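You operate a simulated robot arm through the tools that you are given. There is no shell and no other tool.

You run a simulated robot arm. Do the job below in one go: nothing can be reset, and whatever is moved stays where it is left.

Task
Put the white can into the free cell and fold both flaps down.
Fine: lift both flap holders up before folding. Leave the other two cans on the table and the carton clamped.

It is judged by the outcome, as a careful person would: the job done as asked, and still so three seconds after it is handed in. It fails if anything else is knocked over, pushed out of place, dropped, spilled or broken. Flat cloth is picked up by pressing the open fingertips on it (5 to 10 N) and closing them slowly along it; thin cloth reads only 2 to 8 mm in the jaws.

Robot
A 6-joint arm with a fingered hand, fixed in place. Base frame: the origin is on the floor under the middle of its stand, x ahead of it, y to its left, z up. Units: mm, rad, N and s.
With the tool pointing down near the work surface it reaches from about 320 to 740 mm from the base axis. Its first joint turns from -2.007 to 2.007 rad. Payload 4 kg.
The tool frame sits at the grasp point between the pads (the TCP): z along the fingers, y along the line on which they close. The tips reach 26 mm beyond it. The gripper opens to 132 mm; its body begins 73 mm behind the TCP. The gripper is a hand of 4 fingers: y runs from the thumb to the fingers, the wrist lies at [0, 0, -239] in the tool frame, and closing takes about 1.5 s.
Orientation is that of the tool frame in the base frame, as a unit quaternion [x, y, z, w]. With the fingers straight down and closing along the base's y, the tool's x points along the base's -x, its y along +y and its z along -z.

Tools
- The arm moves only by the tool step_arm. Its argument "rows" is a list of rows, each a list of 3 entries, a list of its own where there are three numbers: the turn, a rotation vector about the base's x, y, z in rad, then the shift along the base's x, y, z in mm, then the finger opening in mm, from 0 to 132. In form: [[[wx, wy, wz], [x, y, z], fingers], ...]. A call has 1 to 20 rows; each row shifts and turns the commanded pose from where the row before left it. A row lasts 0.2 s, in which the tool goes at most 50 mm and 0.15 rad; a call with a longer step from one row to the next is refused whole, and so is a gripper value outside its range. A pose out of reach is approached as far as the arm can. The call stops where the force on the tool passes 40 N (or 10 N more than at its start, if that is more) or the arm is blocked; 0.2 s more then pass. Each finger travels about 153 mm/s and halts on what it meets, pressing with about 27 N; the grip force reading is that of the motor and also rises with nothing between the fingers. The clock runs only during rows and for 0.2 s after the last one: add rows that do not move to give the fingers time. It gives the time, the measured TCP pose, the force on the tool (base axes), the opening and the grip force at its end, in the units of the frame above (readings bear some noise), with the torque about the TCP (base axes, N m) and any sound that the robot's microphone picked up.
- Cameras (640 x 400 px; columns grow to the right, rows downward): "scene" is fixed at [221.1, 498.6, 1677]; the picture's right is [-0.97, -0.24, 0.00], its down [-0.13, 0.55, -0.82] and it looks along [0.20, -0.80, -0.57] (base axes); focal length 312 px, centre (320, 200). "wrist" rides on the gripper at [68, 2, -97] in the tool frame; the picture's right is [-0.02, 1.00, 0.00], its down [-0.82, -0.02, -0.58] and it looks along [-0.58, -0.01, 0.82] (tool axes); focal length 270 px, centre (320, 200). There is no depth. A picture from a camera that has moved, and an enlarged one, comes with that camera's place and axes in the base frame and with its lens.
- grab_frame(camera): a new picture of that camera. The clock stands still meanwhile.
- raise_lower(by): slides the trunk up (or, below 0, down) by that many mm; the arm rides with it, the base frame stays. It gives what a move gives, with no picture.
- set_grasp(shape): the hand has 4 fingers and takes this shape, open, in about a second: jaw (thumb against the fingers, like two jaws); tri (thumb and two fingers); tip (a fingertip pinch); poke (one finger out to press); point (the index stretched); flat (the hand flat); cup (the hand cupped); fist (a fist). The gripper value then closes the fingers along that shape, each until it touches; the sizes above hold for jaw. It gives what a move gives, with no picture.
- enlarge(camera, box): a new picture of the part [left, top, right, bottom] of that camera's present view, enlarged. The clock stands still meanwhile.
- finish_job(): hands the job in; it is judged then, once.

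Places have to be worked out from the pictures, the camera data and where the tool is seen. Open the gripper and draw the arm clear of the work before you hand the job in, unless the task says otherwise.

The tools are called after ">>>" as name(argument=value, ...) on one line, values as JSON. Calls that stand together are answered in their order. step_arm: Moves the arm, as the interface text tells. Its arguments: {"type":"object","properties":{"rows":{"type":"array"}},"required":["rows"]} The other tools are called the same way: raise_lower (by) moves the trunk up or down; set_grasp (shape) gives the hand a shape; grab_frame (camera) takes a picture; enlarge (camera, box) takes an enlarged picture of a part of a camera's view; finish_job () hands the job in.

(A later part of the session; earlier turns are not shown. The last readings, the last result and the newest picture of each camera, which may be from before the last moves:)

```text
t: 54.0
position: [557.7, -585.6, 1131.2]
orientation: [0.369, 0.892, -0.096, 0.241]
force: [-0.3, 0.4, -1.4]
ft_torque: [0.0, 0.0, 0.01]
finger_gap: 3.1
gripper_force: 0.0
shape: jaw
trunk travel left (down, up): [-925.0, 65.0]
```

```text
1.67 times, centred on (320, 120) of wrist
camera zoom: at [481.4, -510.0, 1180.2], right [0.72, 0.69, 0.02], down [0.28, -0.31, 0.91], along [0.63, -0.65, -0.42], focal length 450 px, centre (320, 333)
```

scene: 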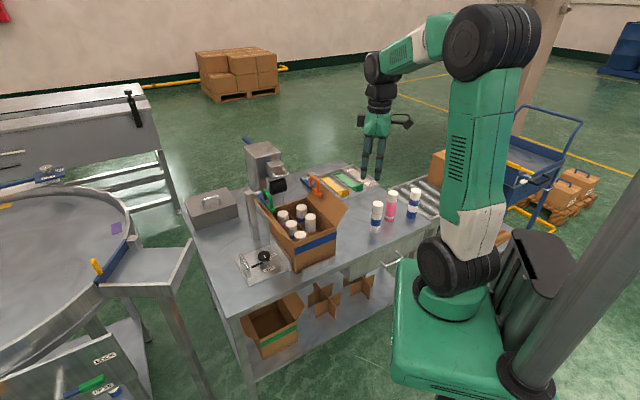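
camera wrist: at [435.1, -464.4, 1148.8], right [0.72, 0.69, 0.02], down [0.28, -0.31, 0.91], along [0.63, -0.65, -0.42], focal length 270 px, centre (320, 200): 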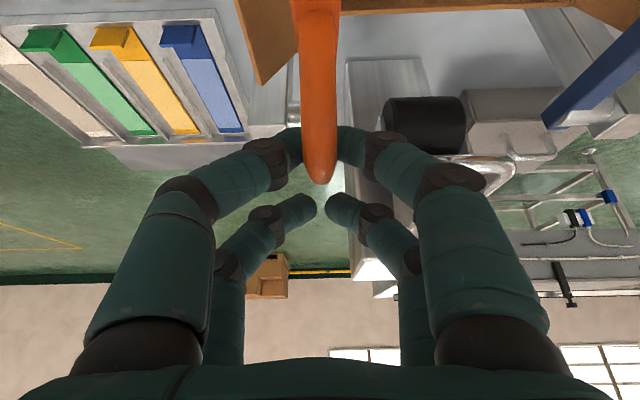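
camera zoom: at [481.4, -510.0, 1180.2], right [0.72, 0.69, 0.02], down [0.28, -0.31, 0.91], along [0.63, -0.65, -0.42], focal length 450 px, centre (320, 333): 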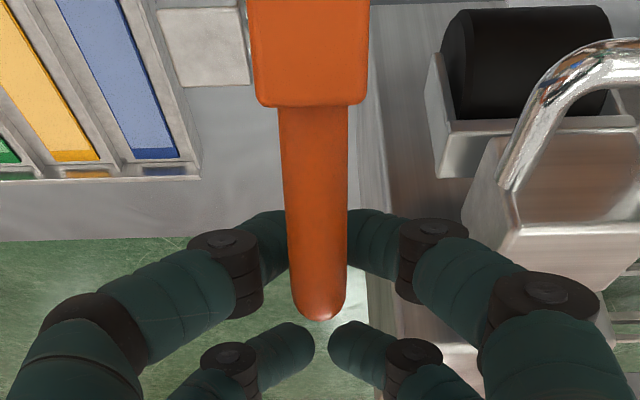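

The arm is about 66° up. I continue past vertical and tilt the hand a little further outward to keep within reach.

>>> step_arm(rows=[[[-0.03, -0.03, 0], [6.5, -6.4, 0.5], 3], [[-0.03, -0.03, 0], [6.5, -6.4, 0], 3], [[-0.03, -0.03, 0], [6.5, -6.4, -0.8], 3], [[-0.03, -0.03, 0], [6.5, -6.4, -1.5], 3], [[0, 0, 0], [0, 0, 0], 3]])

>>> enlarge(camera="scene", box=[270, 125, 350, 205])

>>> enlarge(camera="wrist", box=[240, 0, 400, 240])

```text
t: 55.2
position: [584.3, -610.2, 1128.0]
orientation: [0.359, 0.869, -0.127, 0.316]
force: [-0.7, 0.5, -1.0]
ft_torque: [0.01, 0.02, 0.01]
finger_gap: 3.3
gripper_force: 0.0
shape: jaw
trunk travel left (down, up): [-925.0, 65.0]
```

```text
5.00 times, centred on (310, 165) of scene
camera zoom: at [221.1, 498.6, 1677.0], right [-0.97, -0.24, 0.0], down [-0.13, 0.55, -0.82], along [0.2, -0.8, -0.57], focal length 1560 px, centre (370, 375)
```

zoom: 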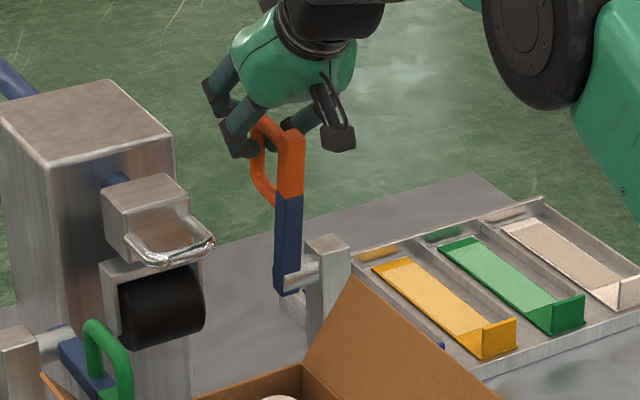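

```text
1.67 times, centred on (320, 120) of wrist
camera zoom: at [502.8, -530.4, 1158.7], right [0.72, 0.69, 0.02], down [0.16, -0.2, 0.97], along [0.68, -0.69, -0.26], focal length 450 px, centre (320, 333)
```

zoom: 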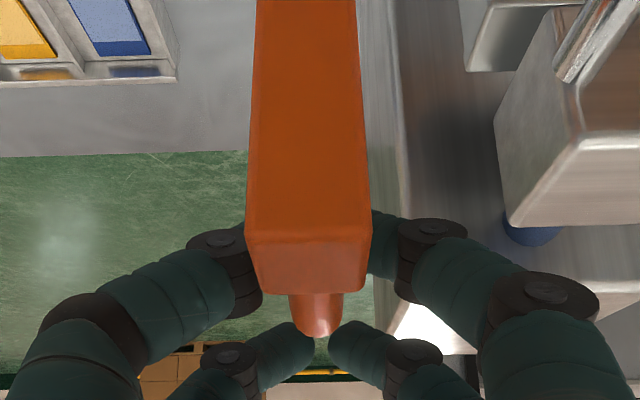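

The arm is practically vertical now. I push about 12° further so that it leans back over-centre.

>>> step_arm(rows=[[[-0.03, -0.03, 0], [6.3, -6.2, -2], 3], [[-0.03, -0.03, 0], [6.3, -6.2, -2.5], 3], [[0, 0, 0], [4, -4, -2], 3], [[0, 0, 0], [0, 0, 0], 3]])

>>> enlarge(camera="scene", box=[260, 125, 340, 205])

>>> enlarge(camera="wrist", box=[220, 0, 420, 300])

```text
t: 56.2
position: [599.9, -629.1, 1123.7]
orientation: [0.354, 0.854, -0.142, 0.352]
force: [0.5, -0.3, 0.0]
ft_torque: [-0.02, 0.01, 0.01]
finger_gap: 3.2
gripper_force: 0.1
shape: jaw
trunk travel left (down, up): [-925.0, 65.0]
```

```text
5.00 times, centred on (300, 165) of scene
camera zoom: at [221.1, 498.6, 1677.0], right [-0.97, -0.24, 0.0], down [-0.13, 0.55, -0.82], along [0.2, -0.8, -0.57], focal length 1560 px, centre (420, 375)
```

zoom: 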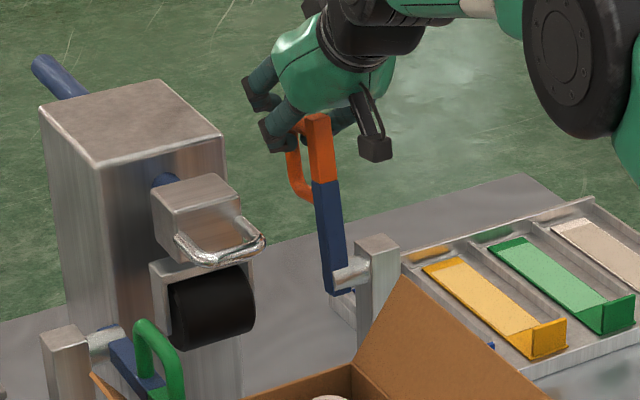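

```text
1.33 times, centred on (320, 150) of wrist
camera zoom: at [517.1, -545.4, 1143.5], right [0.72, 0.7, 0.02], down [0.1, -0.14, 0.98], along [0.69, -0.7, -0.17], focal length 360 px, centre (320, 267)
```

zoom: 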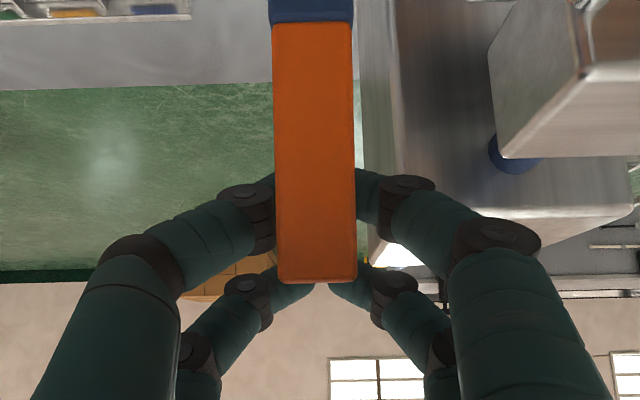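

The arm now leans back past vertical at about 105° with no force on the hand. I open the fingers moderately and see whether it stays.

>>> step_arm(rows=[[[0, 0, 0], [0, 0, 0], 15], [[0, 0, 0], [0, 0, 0], 30], [[0, 0, 0], [0, 0, 0], 40], [[0, 0, 0], [0, 0, 0], 46], [[0, 0, 0], [0, 0, 0], 46]])

>>> enlarge(camera="scene", box=[260, 125, 340, 205])

>>> grab_frame(camera="wrist")

```text
t: 57.4
position: [599.4, -628.1, 1122.9]
orientation: [0.354, 0.854, -0.143, 0.352]
force: [0.8, 0.4, 0.2]
ft_torque: [0.02, 0.0, 0.02]
finger_gap: 45.7
gripper_force: 0.0
shape: jaw
trunk travel left (down, up): [-925.0, 65.0]
```

```text
5.00 times, centred on (300, 165) of scene
camera zoom: at [221.1, 498.6, 1677.0], right [-0.97, -0.24, 0.0], down [-0.13, 0.55, -0.82], along [0.2, -0.8, -0.57], focal length 1560 px, centre (420, 375)
```

zoom: 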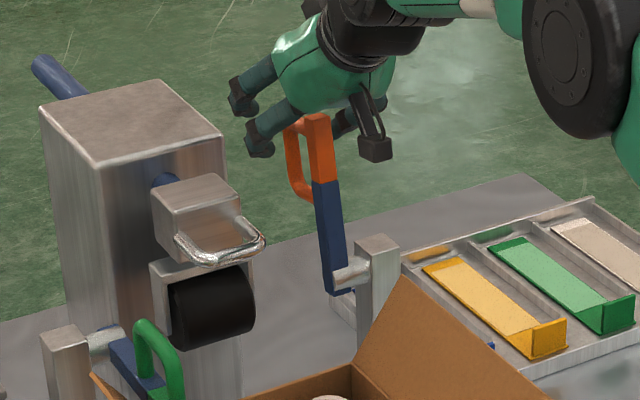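

```text
taken
camera wrist: at [517.1, -545.5, 1143.4], right [0.72, 0.7, 0.02], down [0.11, -0.14, 0.98], along [0.69, -0.7, -0.17], focal length 270 px, centre (320, 200)
```

wrist: 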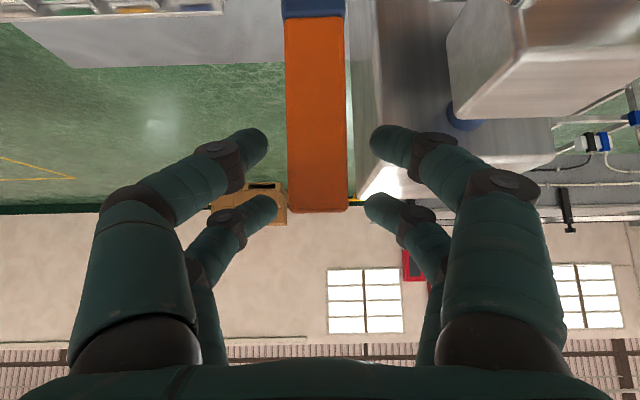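

The orange holder stays up on its own. I back the hand out along its own axis so the arm slides out between the fingers.

>>> step_arm(rows=[[[0, 0, 0], [-8, 8, 11], 46], [[0, 0, 0], [-14, 14, 20], 46], [[0, 0, 0], [-18, 18, 26], 46], [[0, 0, 0], [-20, 20, 28], 46], [[0, 0, 0], [0, 0, 0], 46]])

>>> enlarge(camera="scene", box=[240, 110, 360, 250])

>>> grab_frame(camera="wrist")

```text
t: 58.6
position: [538.1, -568.6, 1205.9]
orientation: [0.354, 0.855, -0.143, 0.352]
force: [-0.1, -0.3, 1.3]
ft_torque: [0.0, 0.03, 0.01]
finger_gap: 45.6
gripper_force: 0.0
shape: jaw
trunk travel left (down, up): [-925.0, 65.0]
```

```text
2.86 times, centred on (300, 180) of scene
camera zoom: at [221.1, 498.6, 1677.0], right [-0.97, -0.24, 0.0], down [-0.13, 0.55, -0.82], along [0.2, -0.8, -0.57], focal length 891 px, centre (377, 257)
```

zoom: 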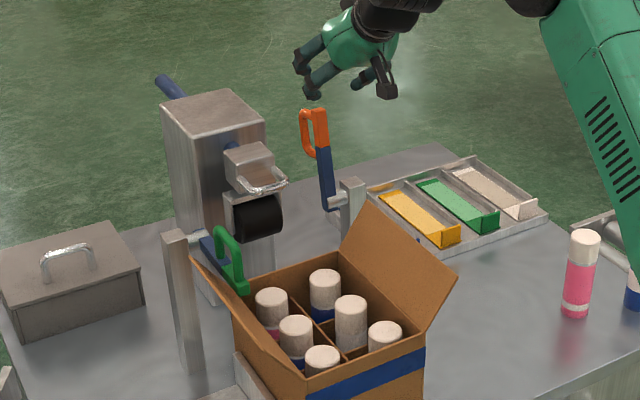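

```text
taken
camera wrist: at [455.6, -486.8, 1227.0], right [0.72, 0.7, 0.02], down [0.11, -0.14, 0.98], along [0.69, -0.7, -0.18], focal length 270 px, centre (320, 200)
```

wrist: 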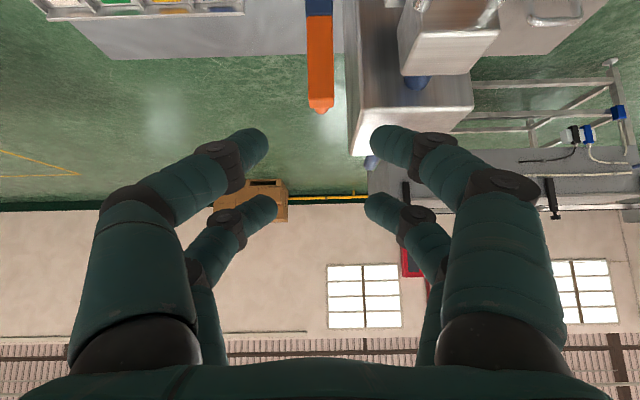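

The orange holder is up and stays. Now I go for the green one: back toward the near side, across above the carton, reset the tilt to 30°, and hover above the green handle (expected about 183 mm from corner A along the short side).

>>> step_arm(rows=[[[0, 0, 0], [-29, 28.5, 0], 46], [[0, 0, 0], [-29, 28.5, 0], 46], [[0, 0, 0], [-29.7, 28.7, 0], 46], [[0.036, 0.036, 0], [28, 28.7, -5], 46], [[0.036, 0.036, 0], [28, 28.7, -10], 46], [[0.036, 0.036, 0], [28, 28.7, -15], 46], [[0.036, 0.036, 0], [28, 28.7, -20], 46], [[0.036, 0.036, 0], [28.7, 28.8, -20], 46], [[0, 0, 0], [0, 0, -8], 46], [[0, 0, 0], [0, 0, 0], 46]])

>>> grab_frame(camera="wrist")

>>> enlarge(camera="scene", box=[240, 120, 340, 220])

```text
t: 60.8
position: [594.2, -338.2, 1130.5]
orientation: [0.369, 0.892, -0.097, 0.241]
force: [0.3, -0.2, 0.0]
ft_torque: [-0.03, -0.01, -0.01]
finger_gap: 45.5
gripper_force: 0.1
shape: jaw
trunk travel left (down, up): [-925.0, 65.0]
```

```text
taken
camera wrist: at [517.4, -262.5, 1179.6], right [0.72, 0.69, 0.02], down [0.28, -0.31, 0.91], along [0.63, -0.65, -0.42], focal length 270 px, centre (320, 200)
```

wrist: 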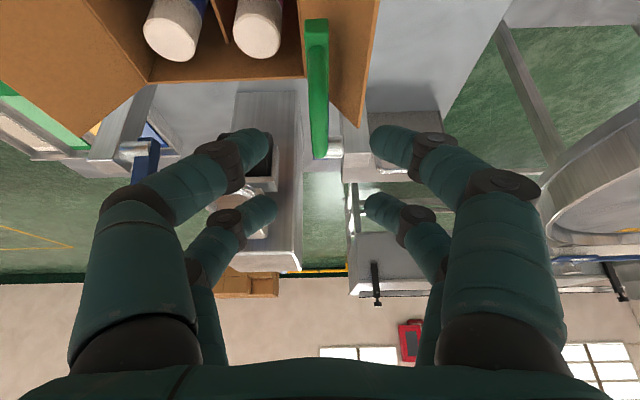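

```text
4.00 times, centred on (290, 170) of scene
camera zoom: at [221.1, 498.6, 1677.0], right [-0.97, -0.24, 0.0], down [-0.13, 0.55, -0.82], along [0.2, -0.8, -0.57], focal length 1248 px, centre (440, 320)
```

zoom: 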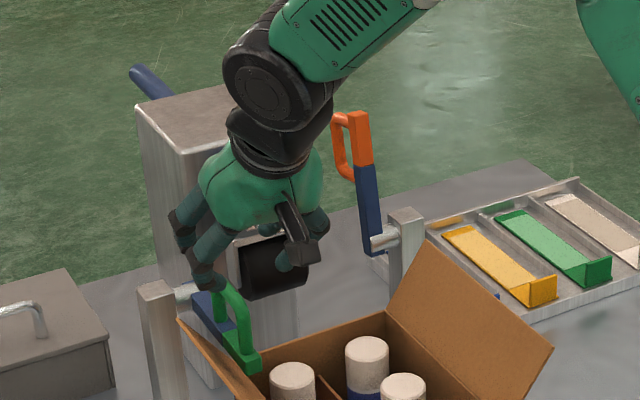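

The green handle appears at the same place relative to the hand as the orange one did, so I repeat the same approach: in along the tool axis, then close under the bar.

>>> step_arm(rows=[[[0, 0, 0], [7, -7, -17], 46], [[0, 0, 0], [8, -8, -19], 46], [[0, 0, 0], [7, -7, -16], 46], [[0, 0, 0], [3, -4, -12], 46], [[0, 0, 0], [4.5, -5, -13], 46], [[0, 0, 0], [0, 0, 0], 46]])

>>> grab_frame(camera="wrist")

>>> enlarge(camera="scene", box=[255, 160, 315, 220])

```text
t: 62.2
position: [621.4, -369.7, 1052.1]
orientation: [0.369, 0.892, -0.096, 0.241]
force: [0.3, -0.4, -0.2]
ft_torque: [0.0, -0.01, -0.03]
finger_gap: 45.8
gripper_force: 0.1
shape: jaw
trunk travel left (down, up): [-925.0, 65.0]
```

```text
taken
camera wrist: at [546.2, -292.9, 1100.9], right [0.72, 0.69, 0.02], down [0.28, -0.31, 0.91], along [0.63, -0.65, -0.42], focal length 270 px, centre (320, 200)
```

wrist: 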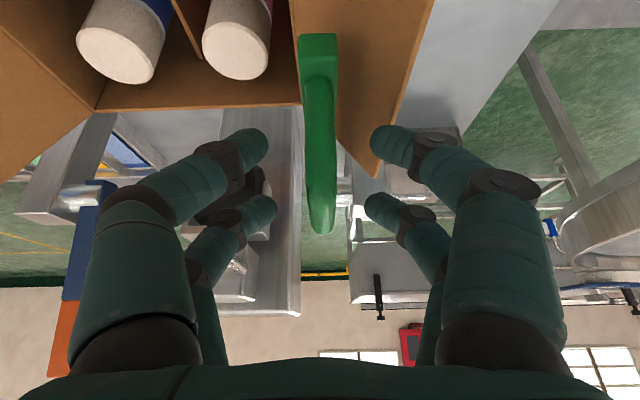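

```text
6.67 times, centred on (285, 190) of scene
camera zoom: at [221.1, 498.6, 1677.0], right [-0.97, -0.24, 0.0], down [-0.13, 0.55, -0.82], along [0.2, -0.8, -0.57], focal length 2080 px, centre (553, 267)
```

zoom: 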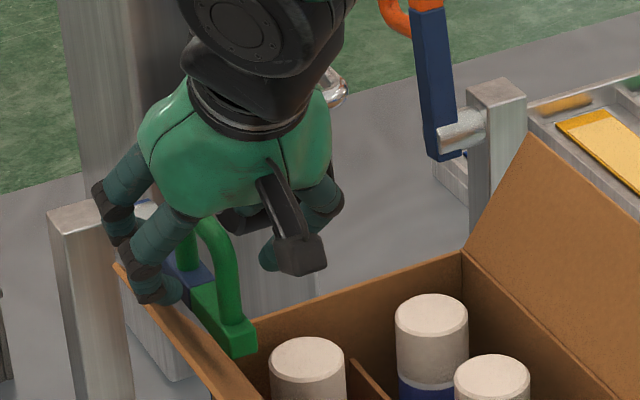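

The view matches the orange case exactly. I close the fingertips under the green bar.

>>> step_arm(rows=[[[0, 0, 0], [1, -1, 0], 40], [[0, 0, 0], [0, 0, 0], 30], [[0, 0, 0], [0, 0, 0], 20], [[0, 0, 0], [0, 0, 0], 12], [[0, 0, 0], [0, 0, 0], 6], [[0, 0, 0], [0, 0, 0], 4], [[0, 0, 0], [0, 0, 0], 4]])

>>> grab_frame(camera="wrist")

```text
t: 63.8
position: [624.0, -369.6, 1051.3]
orientation: [0.369, 0.892, -0.096, 0.241]
force: [-0.6, 0.9, -0.2]
ft_torque: [-0.03, -0.06, 0.01]
finger_gap: 5.0
gripper_force: 0.1
shape: jaw
trunk travel left (down, up): [-925.0, 65.0]
```

```text
taken
camera wrist: at [547.4, -293.9, 1100.8], right [0.72, 0.69, 0.02], down [0.28, -0.31, 0.91], along [0.63, -0.65, -0.42], focal length 270 px, centre (320, 200)
```

wrist: 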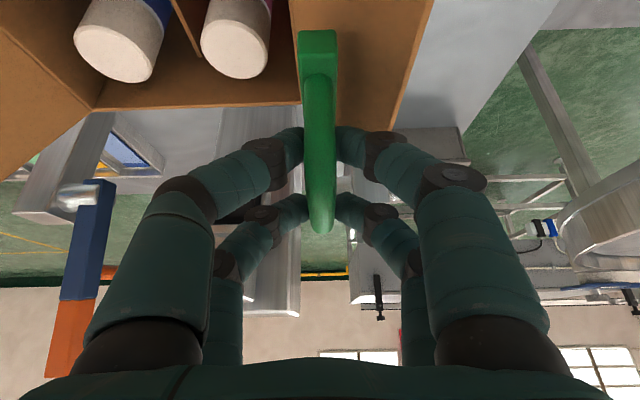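

It is caged the same way. I repeat the same arc, first to about 50°, and check.

>>> step_arm(rows=[[[0, 0, 0], [1, -1, 5], 3], [[0, 0, 0], [3, -3, 7], 3], [[0, 0, 0], [4, -4, 8], 3], [[0, 0, 0], [4.5, -4.5, 7.5], 3], [[0, 0, 0], [4.9, -4.7, 7.7], 3], [[0, 0, 0], [5.4, -5.3, 6.5], 3], [[0, 0, 0], [5.5, -5.4, 5.2], 3], [[0, 0, 0], [5, -5, 6], 3], [[0, 0, 0], [5, -5, 6], 3], [[0, 0, 0], [5.5, -5.5, 5], 3], [[0, 0, 0], [5.5, -5.5, 4.5], 3], [[0, 0, 0], [0, 0, 0], 3]])

>>> enlarge(camera="scene", box=[235, 120, 325, 220])

>>> grab_frame(camera="wrist")

```text
t: 66.4
position: [673.1, -418.8, 1121.9]
orientation: [0.369, 0.892, -0.097, 0.241]
force: [0.1, -1.4, -2.0]
ft_torque: [0.0, 0.01, -0.02]
finger_gap: 3.1
gripper_force: 0.1
shape: jaw
trunk travel left (down, up): [-925.0, 65.0]
```

```text
4.00 times, centred on (280, 170) of scene
camera zoom: at [221.1, 498.6, 1677.0], right [-0.97, -0.24, 0.0], down [-0.13, 0.55, -0.82], along [0.2, -0.8, -0.57], focal length 1248 px, centre (480, 320)
```

zoom: 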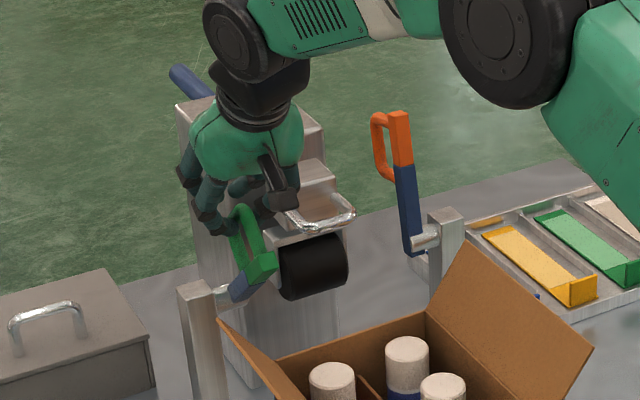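

```text
taken
camera wrist: at [597.6, -343.4, 1170.3], right [0.72, 0.69, 0.02], down [0.28, -0.31, 0.91], along [0.63, -0.65, -0.42], focal length 270 px, centre (320, 200)
```

wrist: 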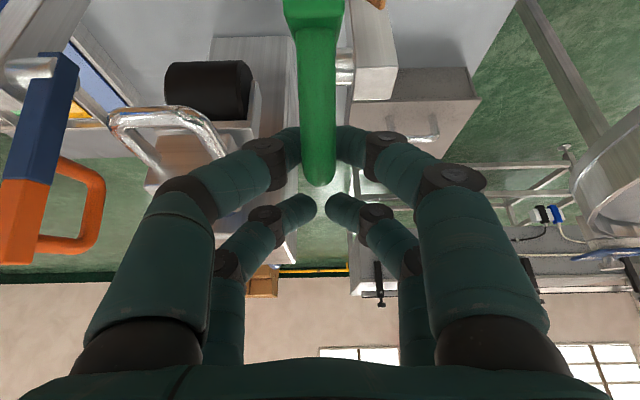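

The green arm is about 50° up. I continue outward to about 66° and then past vertical with the added tilt, as before.

>>> step_arm(rows=[[[0, 0, 0], [6, -6, 3.8], 3], [[0, 0, 0], [6, -6, 3.2], 3], [[0, 0, 0], [6.3, -6.2, 2.2], 3], [[0, 0, 0], [6.4, -6.2, 1.2], 3], [[0, 0, 0], [0, 0, 0], 3]])

>>> enlarge(camera="scene", box=[235, 120, 325, 220])

>>> grab_frame(camera="wrist")

```text
t: 67.6
position: [697.5, -444.4, 1131.2]
orientation: [0.369, 0.892, -0.097, 0.241]
force: [0.0, 0.9, -0.9]
ft_torque: [0.04, 0.01, 0.03]
finger_gap: 3.2
gripper_force: 0.0
shape: jaw
trunk travel left (down, up): [-925.0, 65.0]
```

```text
4.00 times, centred on (280, 170) of scene
camera zoom: at [221.1, 498.6, 1677.0], right [-0.97, -0.24, 0.0], down [-0.13, 0.55, -0.82], along [0.2, -0.8, -0.57], focal length 1248 px, centre (480, 320)
```

zoom: 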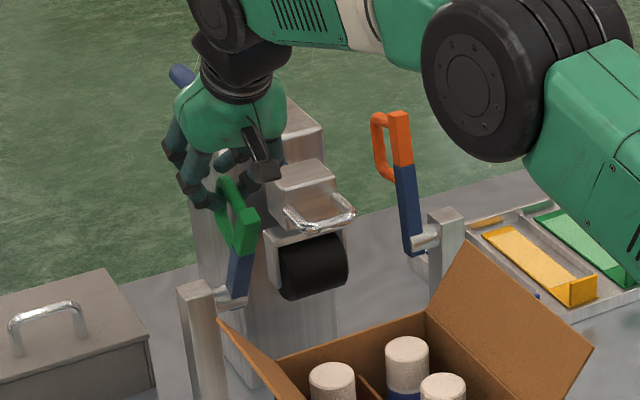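

```text
taken
camera wrist: at [621.6, -368.5, 1180.9], right [0.72, 0.69, 0.02], down [0.28, -0.31, 0.91], along [0.63, -0.65, -0.42], focal length 270 px, centre (320, 200)
```

wrist: 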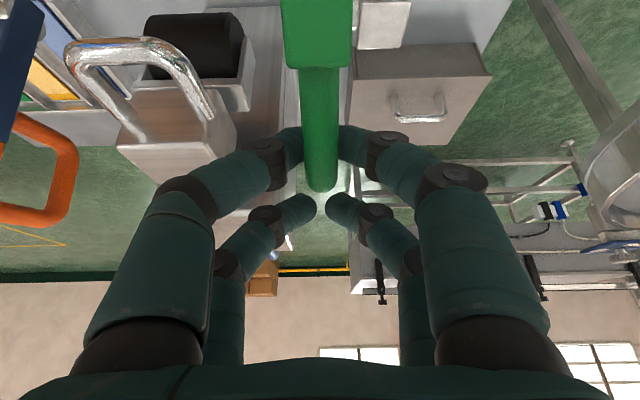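

This is still symmetric to the orange side with no contact. I continue past vertical.

>>> step_arm(rows=[[[-0.03, -0.03, 0], [6.5, -6.4, 0.5], 3], [[-0.03, -0.03, 0], [6.5, -6.4, 0], 3], [[-0.03, -0.03, 0], [6.5, -6.4, -0.8], 3], [[-0.03, -0.03, 0], [6.5, -6.4, -1.5], 3], [[0, 0, 0], [0, 0, 0], 3]])

>>> step_arm(rows=[[[-0.03, -0.03, 0], [6.3, -6.2, -2], 3], [[-0.03, -0.03, 0], [6.3, -6.2, -2.5], 3], [[0, 0, 0], [4, -4, -2], 3], [[0, 0, 0], [0, 0, 0], 3]])

>>> enlarge(camera="scene", box=[235, 120, 325, 220])

>>> grab_frame(camera="wrist")

```text
t: 68.8
position: [724.2, -470.4, 1131.5]
orientation: [0.359, 0.869, -0.128, 0.316]
force: [-0.7, 0.0, -0.5]
ft_torque: [0.01, 0.01, 0.0]
finger_gap: 2.9
gripper_force: 0.0
shape: jaw
trunk travel left (down, up): [-925.0, 65.0]
```

```text
t: 69.8
position: [739.6, -487.4, 1122.7]
orientation: [0.354, 0.855, -0.142, 0.352]
force: [0.0, 0.1, 0.7]
ft_torque: [0.02, 0.01, -0.02]
finger_gap: 3.0
gripper_force: 0.0
shape: jaw
trunk travel left (down, up): [-925.0, 65.0]
```

```text
4.00 times, centred on (280, 170) of scene
camera zoom: at [221.1, 498.6, 1677.0], right [-0.97, -0.24, 0.0], down [-0.13, 0.55, -0.82], along [0.2, -0.8, -0.57], focal length 1248 px, centre (480, 320)
```

zoom: 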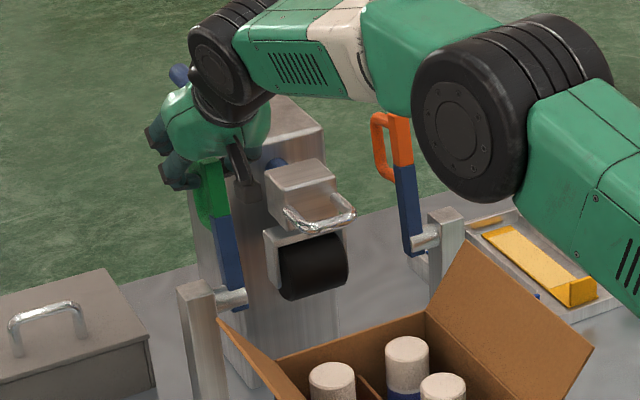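

```text
taken
camera wrist: at [657.3, -404.1, 1143.4], right [0.72, 0.7, 0.02], down [0.1, -0.14, 0.98], along [0.69, -0.7, -0.17], focal length 270 px, centre (320, 200)
```

wrist: 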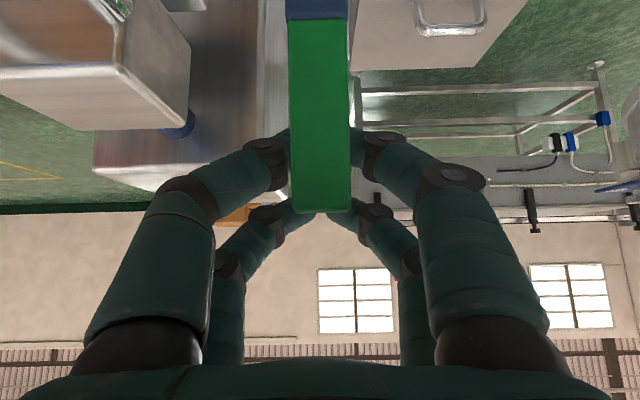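

The green arm is past vertical as well. I open the fingers and back out along the tool axis.

>>> step_arm(rows=[[[0, 0, 0], [0, 0, 0], 15], [[0, 0, 0], [0, 0, 0], 30], [[0, 0, 0], [0, 0, 0], 40], [[0, 0, 0], [0, 0, 0], 46], [[0, 0, 0], [0, 0, 0], 46], [[0, 0, 0], [-8, 8, 11], 46], [[0, 0, 0], [-14, 14, 20], 46], [[0, 0, 0], [-18, 18, 26], 46], [[0, 0, 0], [-20, 20, 28], 46], [[0, 0, 0], [0, 0, 0], 46]])

>>> enlarge(camera="scene", box=[230, 110, 350, 260])

>>> grab_frame(camera="wrist")

```text
t: 72.0
position: [680.4, -427.2, 1208.7]
orientation: [0.353, 0.855, -0.143, 0.353]
force: [-0.6, -0.1, 0.2]
ft_torque: [0.02, 0.01, 0.01]
finger_gap: 45.6
gripper_force: 0.1
shape: jaw
trunk travel left (down, up): [-925.0, 65.0]
```

```text
2.67 times, centred on (290, 185) of scene
camera zoom: at [221.1, 498.6, 1677.0], right [-0.97, -0.24, 0.0], down [-0.13, 0.55, -0.82], along [0.2, -0.8, -0.57], focal length 832 px, centre (400, 240)
```

zoom: 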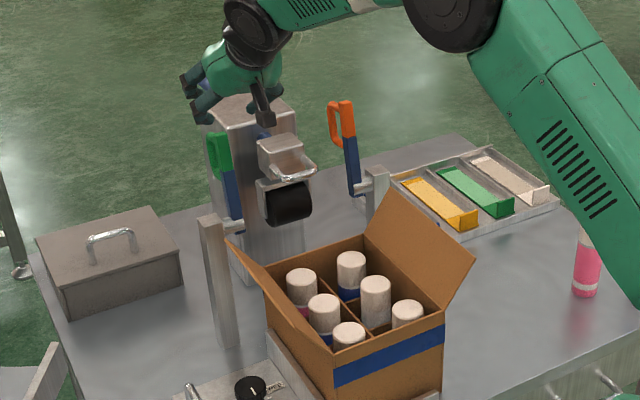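

```text
taken
camera wrist: at [596.9, -344.8, 1230.1], right [0.72, 0.7, 0.02], down [0.11, -0.14, 0.98], along [0.69, -0.7, -0.17], focal length 270 px, centre (320, 200)
```

wrist: 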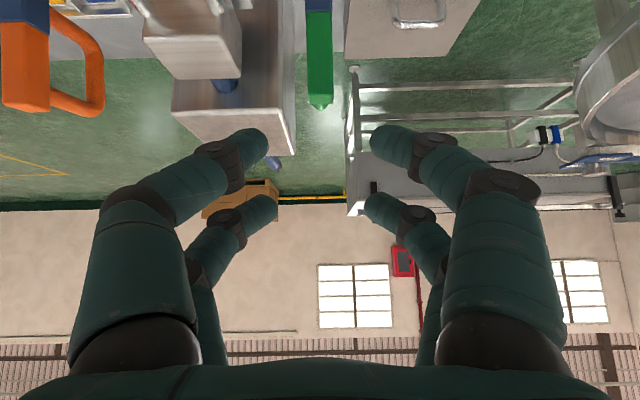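

Both holders are up and staying. For folding I want the hand pointing straight down, with its closing axis along the flap so two fingers push evenly. I move to outside the green flap at a safe height, un-tilt and yaw by +90°.

>>> step_arm(rows=[[[0, 0, 0], [-33, 32.4, 0], 60], [[0.0926, 0.0926, 0], [-33, 32.4, 0], 60], [[0.0926, 0.0926, 0], [-33, 32.4, 0], 60], [[0.0926, 0.0926, 0], [16.3, 16.8, 0], 60], [[0.0926, 0.0926, 0], [16.3, 16.8, 0], 60], [[0.0926, 0.0926, 0], [16.3, 16.8, 0], 60], [[0.0926, 0.0926, 0], [0, 0, 0], 60], [[0, 0, 0.1428], [0, 0, 0], 60], [[0, 0, 0.1428], [0, 0, 0], 60], [[0, 0, 0.1428], [0, 0, 0], 60], [[0, 0, 0.1428], [0, 0, 0], 60], [[0, 0, 0.1428], [0, 0, 0], 60], [[0, 0, 0.1428], [0, 0, 0], 60], [[0, 0, 0.1428], [0, 0, 0], 60], [[0, 0, 0.1428], [0, 0, 0], 60], [[0, 0, 0.1428], [0, 0, 0], 60], [[0, 0, 0.1428], [0, 0, 0], 60], [[0, 0, 0.1428], [0, 0, 0], 60], [[0, 0, 0], [0, 0, 0], 60]])

>>> grab_frame(camera="wrist")

>>> grab_frame(camera="scene")

```text
t: 76.0
position: [629.0, -278.3, 1207.8]
orientation: [-0.383, 0.924, 0.001, -0.003]
force: [0.5, 0.0, -1.0]
ft_torque: [-0.02, -0.04, 0.02]
finger_gap: 59.8
gripper_force: 0.1
shape: jaw
trunk travel left (down, up): [-925.0, 65.0]
```

```text
taken
camera wrist: at [579.9, -326.3, 1305.5], right [-0.69, 0.72, 0.0], down [0.6, 0.56, 0.57], along [0.41, 0.4, -0.82], focal length 270 px, centre (320, 200)
```

wrist: 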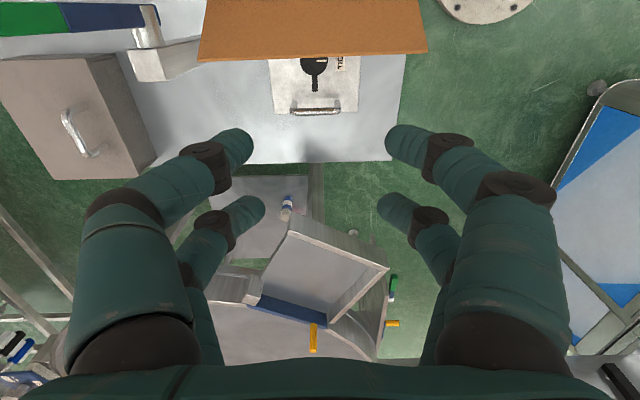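

```text
taken
```

scene: 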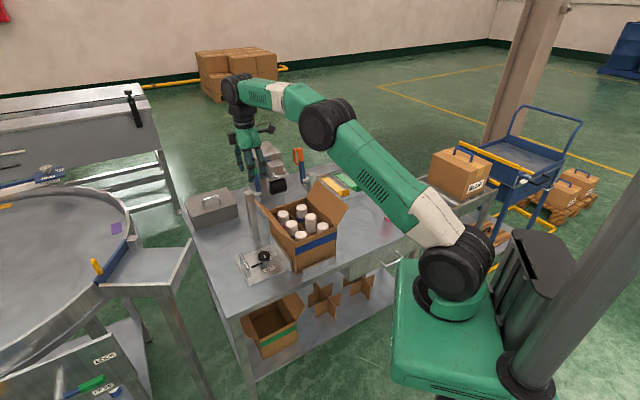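

The hand points down with the right yaw, at about b=253. The leading fingers would be close to the flap's edge (b≈222), so I move 15 mm further out and then lower to push height.

>>> step_arm(rows=[[[0, 0, 0], [10.5, 10.7, 0], 60], [[0, 0, 0], [0, 0, -40], 60], [[0, 0, 0], [0, 0, -45], 60], [[0, 0, 0], [0, 0, -45], 60], [[0, 0, 0], [0, 0, -45], 60], [[0, 0, 0], [0, 0, -25], 60], [[0, 0, 0], [0, 0, 0], 60]])

>>> grab_frame(camera="wrist")

>>> enlarge(camera="scene", box=[230, 150, 350, 270])

```text
t: 77.6
position: [639.9, -265.8, 1008.0]
orientation: [-0.382, 0.924, 0.002, -0.003]
force: [-0.2, 0.2, 0.4]
ft_torque: [-0.01, 0.0, 0.0]
finger_gap: 59.5
gripper_force: 0.0
shape: jaw
trunk travel left (down, up): [-925.0, 65.0]
```

```text
taken
camera wrist: at [590.3, -314.5, 1105.5], right [-0.69, 0.73, 0.0], down [0.6, 0.56, 0.57], along [0.41, 0.4, -0.82], focal length 270 px, centre (320, 200)
```

wrist: 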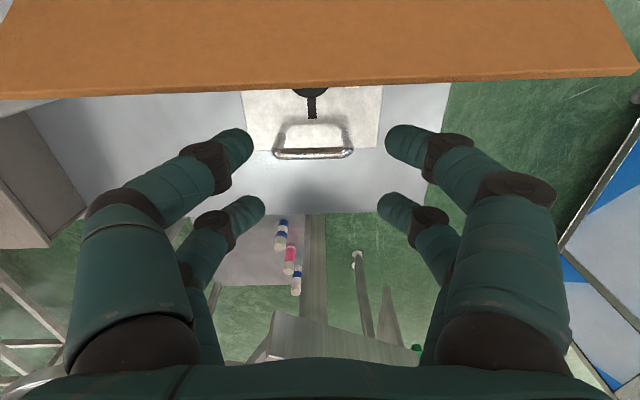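

```text
3.33 times, centred on (290, 210) of scene
camera zoom: at [221.1, 498.6, 1677.0], right [-0.97, -0.24, 0.0], down [-0.13, 0.55, -0.82], along [0.2, -0.8, -0.57], focal length 1040 px, centre (420, 167)
```

zoom: 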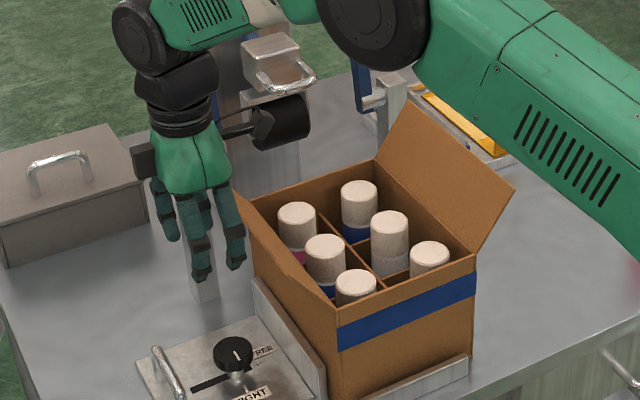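

The green flap's outer edge is about 19 mm inward of the leading fingers. I lower another 16 mm, start pushing it inward in 10 mm steps, and check forces.

>>> step_arm(rows=[[[0, 0, 0], [0, 0, -16], 60], [[0, 0, 0], [-7, -7.1, 0], 60], [[0, 0, 0], [-7, -7.1, 0], 60], [[0, 0, 0], [-7, -7.1, 0], 60], [[0, 0, 0], [-7, -7.1, 0], 60], [[0, 0, 0], [-7, -7.1, 0], 60], [[0, 0, 0], [0, 0, 0], 60]])

>>> enlarge(camera="scene", box=[230, 150, 350, 270])

>>> grab_frame(camera="wrist")

```text
t: 79.2
position: [605.0, -303.2, 992.6]
orientation: [-0.382, 0.924, 0.001, -0.005]
force: [0.0, -0.2, 0.5]
ft_torque: [0.0, -0.04, -0.01]
finger_gap: 60.0
gripper_force: 0.1
shape: jaw
trunk travel left (down, up): [-925.0, 65.0]
```

```text
3.33 times, centred on (290, 210) of scene
camera zoom: at [221.1, 498.6, 1677.0], right [-0.97, -0.24, 0.0], down [-0.13, 0.55, -0.82], along [0.2, -0.8, -0.57], focal length 1040 px, centre (420, 167)
```

zoom: 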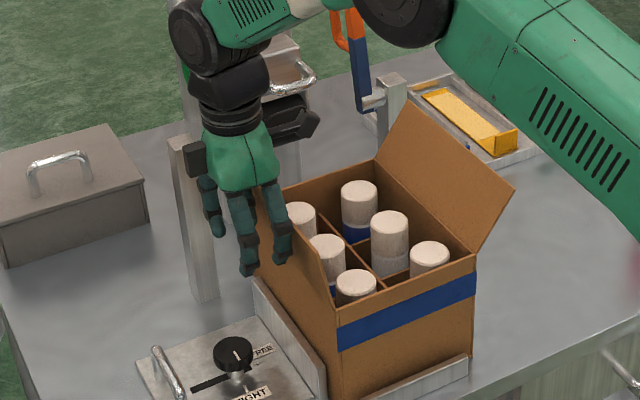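

```text
taken
camera wrist: at [555.5, -351.4, 1089.0], right [-0.69, 0.73, 0.01], down [0.6, 0.56, 0.57], along [0.41, 0.4, -0.82], focal length 270 px, centre (320, 200)
```

wrist: 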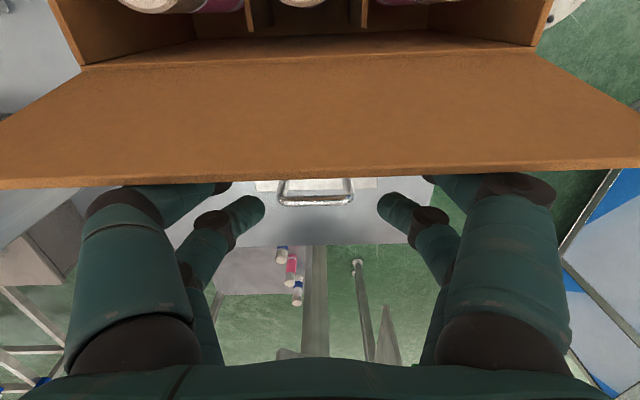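

The flap is swinging inward with almost no force. I continue pushing past vertical.

>>> step_arm(rows=[[[0, 0, 0], [-7, -7.1, 0], 60], [[0, 0, 0], [-7, -7.1, 0], 60], [[0, 0, 0], [-7, -7.1, 0], 60], [[0, 0, 0], [-7, -7.1, 0], 60], [[0, 0, 0], [0, 0, 0], 60]])

>>> enlarge(camera="scene", box=[230, 150, 350, 270])

>>> grab_frame(camera="wrist")

```text
t: 80.4
position: [578.3, -331.8, 991.8]
orientation: [-0.382, 0.924, 0.001, -0.004]
force: [0.0, 0.2, -0.3]
ft_torque: [-0.03, 0.0, 0.04]
finger_gap: 59.8
gripper_force: 0.0
shape: jaw
trunk travel left (down, up): [-925.0, 65.0]
```

```text
3.33 times, centred on (290, 210) of scene
camera zoom: at [221.1, 498.6, 1677.0], right [-0.97, -0.24, 0.0], down [-0.13, 0.55, -0.82], along [0.2, -0.8, -0.57], focal length 1040 px, centre (420, 167)
```

zoom: 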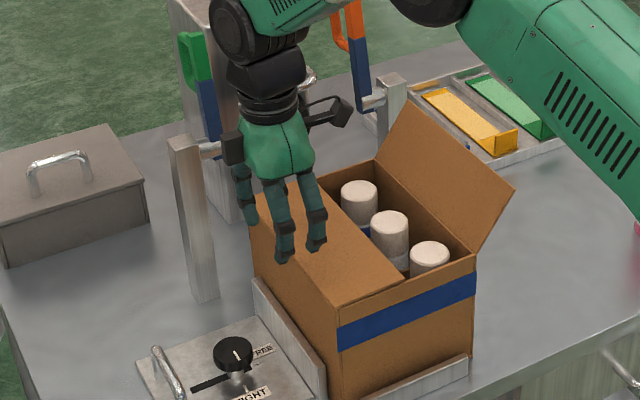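

```text
taken
camera wrist: at [527.7, -379.3, 1089.0], right [-0.69, 0.73, 0.01], down [0.6, 0.56, 0.57], along [0.41, 0.4, -0.82], focal length 270 px, centre (320, 200)
```

wrist: 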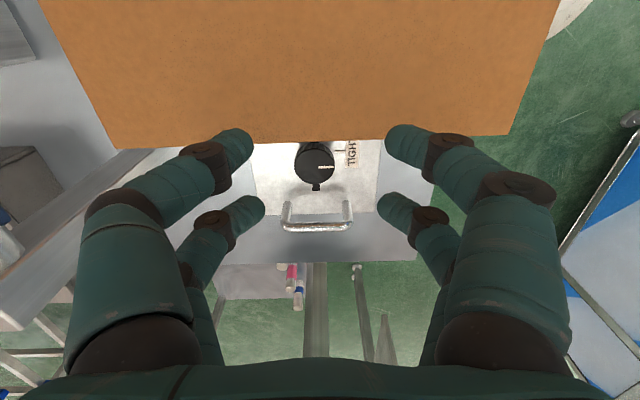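

Past vertical the flap dropped inward by itself and now lies over the cans. I move above it and press lightly to make sure it is fully down.

>>> step_arm(rows=[[[0, 0, 0], [-9.3, -9.5, 2], 40], [[0, 0, 0], [-9.3, -9.5, 0], 30], [[0, 0, 0], [-9.3, -9.5, 0], 30], [[0, 0, 0], [-9.3, -9.5, 0], 30], [[0, 0, 0], [0, 0, -6], 30], [[0, 0, 0], [0, 0, -6], 30], [[0, 0, 0], [0, 0, 0], 30]])

>>> enlarge(camera="scene", box=[250, 170, 350, 270])

```text
t: 82.0
position: [541.0, -370.0, 980.6]
orientation: [-0.381, 0.924, 0.001, -0.004]
force: [0.2, 0.2, 0.0]
ft_torque: [-0.01, 0.01, 0.02]
finger_gap: 30.6
gripper_force: 0.1
shape: jaw
trunk travel left (down, up): [-925.0, 65.0]
```

```text
4.00 times, centred on (300, 220) of scene
camera zoom: at [221.1, 498.6, 1677.0], right [-0.97, -0.24, 0.0], down [-0.13, 0.55, -0.82], along [0.2, -0.8, -0.57], focal length 1248 px, centre (400, 120)
```

zoom: 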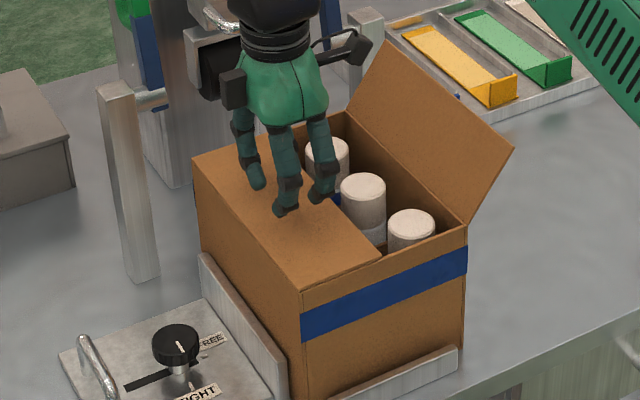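

The green flap lies flat at rim level. I lower gently to feel it and confirm it is fully seated.

>>> step_arm(rows=[[[0, 0, 0], [0, 0, -6], 30], [[0, 0, 0], [0, 0, -6], 30], [[0, 0, 0], [0, 0, 0], 30]])

>>> step_arm(rows=[[[0, 0, 0], [0, 0, -3], 30], [[0, 0, 0], [0, 0, -3], 30], [[0, 0, 0], [0, 0, 0], 30]])

```text
t: 82.8
position: [541.1, -369.4, 970.5]
orientation: [-0.381, 0.924, 0.001, -0.002]
force: [0.2, 0.5, 4.4]
ft_torque: [0.08, -0.09, -0.04]
finger_gap: 30.3
gripper_force: 0.0
shape: jaw
trunk travel left (down, up): [-925.0, 65.0]
```

```text
t: 83.6
position: [540.8, -369.2, 965.6]
orientation: [-0.382, 0.924, -0.001, -0.003]
force: [3.7, -5.7, 18.2]
ft_torque: [-0.32, -0.01, 0.09]
finger_gap: 11.2
gripper_force: 27.1
shape: jaw
trunk travel left (down, up): [-925.0, 65.0]
```

Firm contact came at about flap level, so it is seated. I raise off and check that it stays flat.

>>> step_arm(rows=[[[0, 0, 0], [0, 0, 8], 30], [[0, 0, 0], [0, 0, 15], 30], [[0, 0, 0], [0, 0, 30], 40], [[0, 0, 0], [0, 0, 45], 60], [[0, 0, 0], [0, 0, 45], 60], [[0, 0, 0], [0, 0, 45], 60], [[0, 0, 0], [0, 0, 0], 60]])

>>> enlarge(camera="scene", box=[230, 140, 350, 270])

>>> grab_frame(camera="wrist")

```text
t: 85.2
position: [542.0, -371.1, 1153.3]
orientation: [-0.381, 0.924, 0.001, -0.005]
force: [0.1, 0.6, -0.2]
ft_torque: [-0.01, 0.0, -0.03]
finger_gap: 59.6
gripper_force: 0.0
shape: jaw
trunk travel left (down, up): [-925.0, 65.0]
```

```text
3.08 times, centred on (290, 205) of scene
camera zoom: at [221.1, 498.6, 1677.0], right [-0.97, -0.24, 0.0], down [-0.13, 0.55, -0.82], along [0.2, -0.8, -0.57], focal length 960 px, centre (412, 185)
```

zoom: 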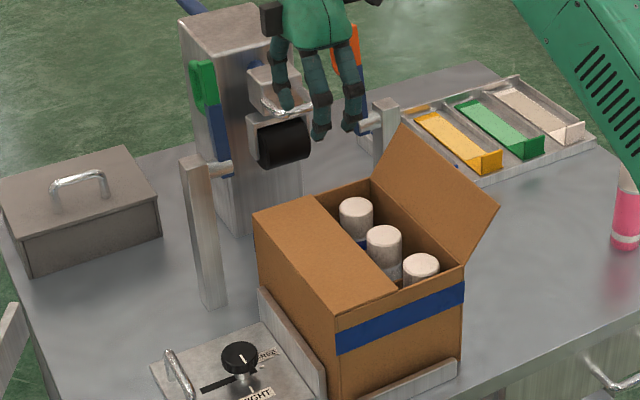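

```text
taken
camera wrist: at [491.6, -419.4, 1249.5], right [-0.69, 0.73, 0.01], down [0.6, 0.56, 0.57], along [0.41, 0.4, -0.82], focal length 270 px, centre (320, 200)
```

wrist: 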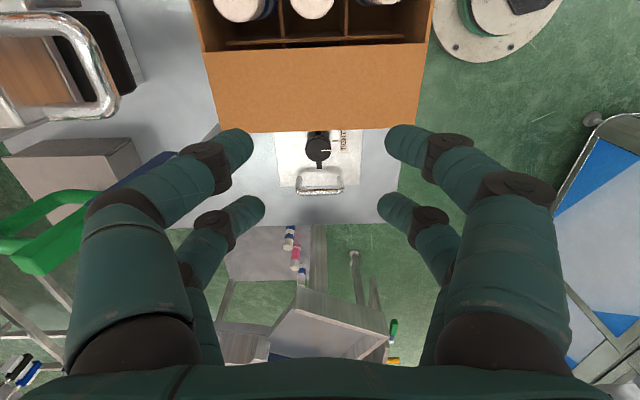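

The green flap stays flat. Now I cross over to outside the orange flap (b≈-100) at safe height and lower to push height there.

>>> step_arm(rows=[[[0, 0, 0], [-20, -20, 0], 60], [[0, 0, 0], [-28, -28, 0], 60], [[0, 0, 0], [-28, -28, 0], 60], [[0, 0, 0], [-28, -28, 0], 60], [[0, 0, 0], [-28, -28, 0], 60], [[0, 0, 0], [-28.4, -27.1, 0], 60], [[0, 0, 0], [0, 0, -35], 60], [[0, 0, 0], [0, 0, -45], 60], [[0, 0, 0], [0, 0, -45], 60], [[0, 0, 0], [0, 0, -20], 60], [[0, 0, 0], [0, 0, 0], 60]])

>>> enlarge(camera="scene", box=[270, 140, 390, 270])

>>> grab_frame(camera="wrist")

```text
t: 87.6
position: [504.2, -359.5, 992.1]
orientation: [-0.38, 0.925, -0.001, -0.007]
force: [0.3, 0.4, -0.3]
ft_torque: [0.03, 0.02, 0.05]
finger_gap: 59.6
gripper_force: 0.0
shape: jaw
out of reach, approached as far as the arm can: row 1, 2, 3, 4, 5, 6, 7, 8
trunk travel left (down, up): [-925.0, 65.0]
```

```text
3.08 times, centred on (330, 205) of scene
camera zoom: at [221.1, 498.6, 1677.0], right [-0.97, -0.24, 0.0], down [-0.13, 0.55, -0.82], along [0.2, -0.8, -0.57], focal length 960 px, centre (289, 185)
```

zoom: 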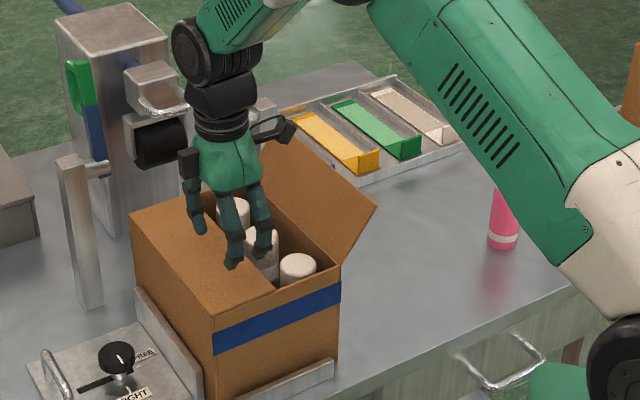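

```text
taken
camera wrist: at [453.7, -406.1, 1089.2], right [-0.68, 0.73, 0.0], down [0.6, 0.56, 0.57], along [0.41, 0.39, -0.82], focal length 270 px, centre (320, 200)
```

wrist: 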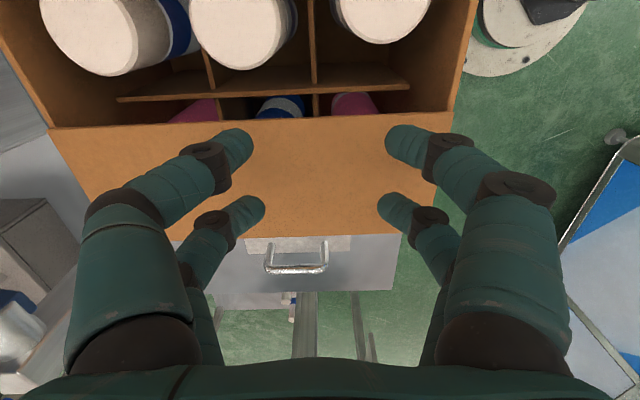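

The arm reported out of reach: the wrist can't keep this yaw on that side, and the hand stopped above the carton at (504, -360, 992) without touching anything. I raise in small steps first to see how the commanded pose behaves.

>>> step_arm(rows=[[[0, 0, 0], [0, 0, 10], 60], [[0, 0, 0], [0, 0, 10], 60]])

```text
t: 88.2
position: [502.3, -360.8, 1012.4]
orientation: [-0.378, 0.926, -0.001, -0.008]
force: [0.0, -0.2, -0.2]
ft_torque: [-0.01, 0.04, -0.02]
finger_gap: 59.7
gripper_force: 0.1
shape: jaw
trunk travel left (down, up): [-925.0, 65.0]
```

The commanded pose restarted from the actual pose, good. I raise to a safe height and turn the hand the other way (-180° about vertical), so the closing axis is again along the flap but within the wrist's range.

>>> step_arm(rows=[[[0, 0, 0], [0, 0, 40], 60], [[0, 0, 0], [0, 0, 45], 60], [[0, 0, 0], [0, 0, 45], 60], [[0, 0, 0], [0, 0, 30], 60], [[0, 0, -0.148], [0, 0, 0], 60], [[0, 0, -0.148], [0, 0, 0], 60], [[0, 0, -0.148], [0, 0, 0], 60], [[0, 0, -0.148], [0, 0, 0], 60], [[0, 0, -0.148], [0, 0, 0], 60], [[0, 0, -0.148], [0, 0, 0], 60], [[0, 0, -0.148], [0, 0, 0], 60], [[0, 0, -0.148], [0, 0, 0], 60], [[0, 0, -0.148], [0, 0, 0], 60], [[0, 0, -0.148], [0, 0, 0], 60], [[0, 0, -0.148], [0, 0, 0], 60], [[0, 0, -0.148], [0, 0, 0], 60], [[0, 0, 0], [0, 0, 0], 60]])

```text
t: 91.8
position: [502.8, -359.0, 1171.8]
orientation: [0.477, 0.879, 0.004, -0.002]
force: [0.1, 0.5, 0.4]
ft_torque: [0.01, 0.01, 0.02]
finger_gap: 59.6
gripper_force: 0.2
shape: jaw
out of reach, approached as far as the arm can: row 1
trunk travel left (down, up): [-925.0, 65.0]
```

The rotation is going well (yaw now about 33°). I finish the turn and then cross over to outside the orange flap at height.

>>> step_arm(rows=[[[0, 0, -0.1353], [0, 0, 0], 60], [[0, 0, -0.1353], [0, 0, 0], 60], [[0, 0, -0.1353], [0, 0, 0], 60], [[0, 0, -0.1353], [0, 0, 0], 60], [[0, 0, -0.1353], [0, 0, 0], 60], [[0, 0, -0.1353], [0, 0, 0], 60], [[0, 0, -0.1353], [0, 0, 0], 60], [[0, 0, -0.1353], [0, 0, 0], 60], [[0, 0, -0.1353], [0, 0, 0], 60], [[0, 0, -0.1353], [0, 0, 0], 60], [[0, 0, 0], [-20.2, -28.5, 0], 60], [[0, 0, 0], [-20.2, -28.5, 0], 60], [[0, 0, 0], [-20.2, -28.5, 0], 60], [[0, 0, 0], [-20.2, -28.5, 0], 60], [[0, 0, 0], [-20.2, -28.5, 0], 60], [[0, 0, 0], [-20.1, -28.6, 0], 60], [[0, 0, 0], [0, 0, 0], 60]])

>>> grab_frame(camera="wrist")

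>>> enlarge(camera="scene", box=[250, 100, 410, 270])

```text
t: 95.4
position: [379.8, -531.6, 1173.7]
orientation: [0.922, 0.387, 0.004, 0.001]
force: [-0.1, 1.2, -0.2]
ft_torque: [-0.01, 0.05, 0.02]
finger_gap: 59.5
gripper_force: 0.1
shape: jaw
trunk travel left (down, up): [-925.0, 65.0]
```

```text
taken
camera wrist: at [427.4, -484.2, 1269.7], right [0.7, -0.72, 0.01], down [-0.59, -0.57, 0.57], along [-0.41, -0.4, -0.82], focal length 270 px, centre (320, 200)
```

wrist: 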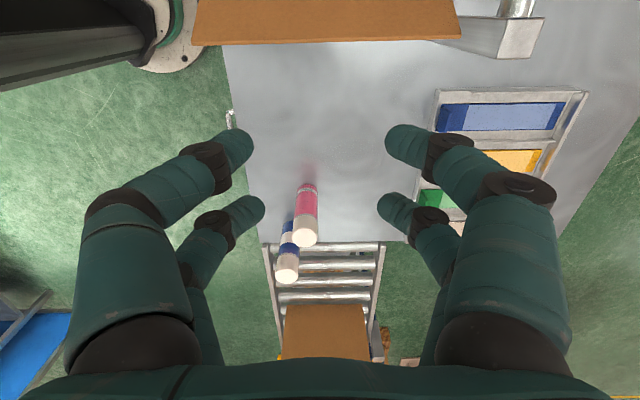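

```text
2.35 times, centred on (330, 185) of scene
camera zoom: at [221.1, 498.6, 1677.0], right [-0.97, -0.24, 0.0], down [-0.13, 0.55, -0.82], along [0.2, -0.8, -0.57], focal length 734 px, centre (296, 235)
```

zoom: 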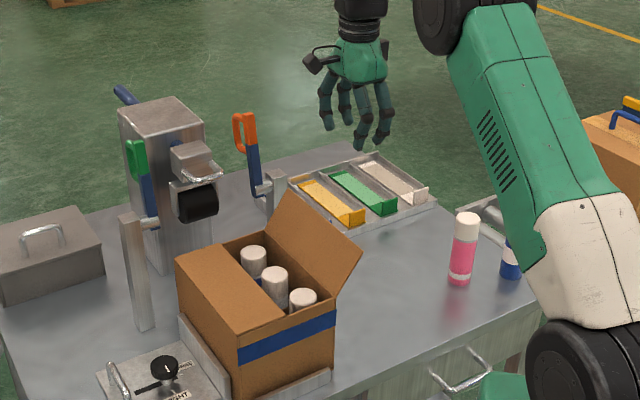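

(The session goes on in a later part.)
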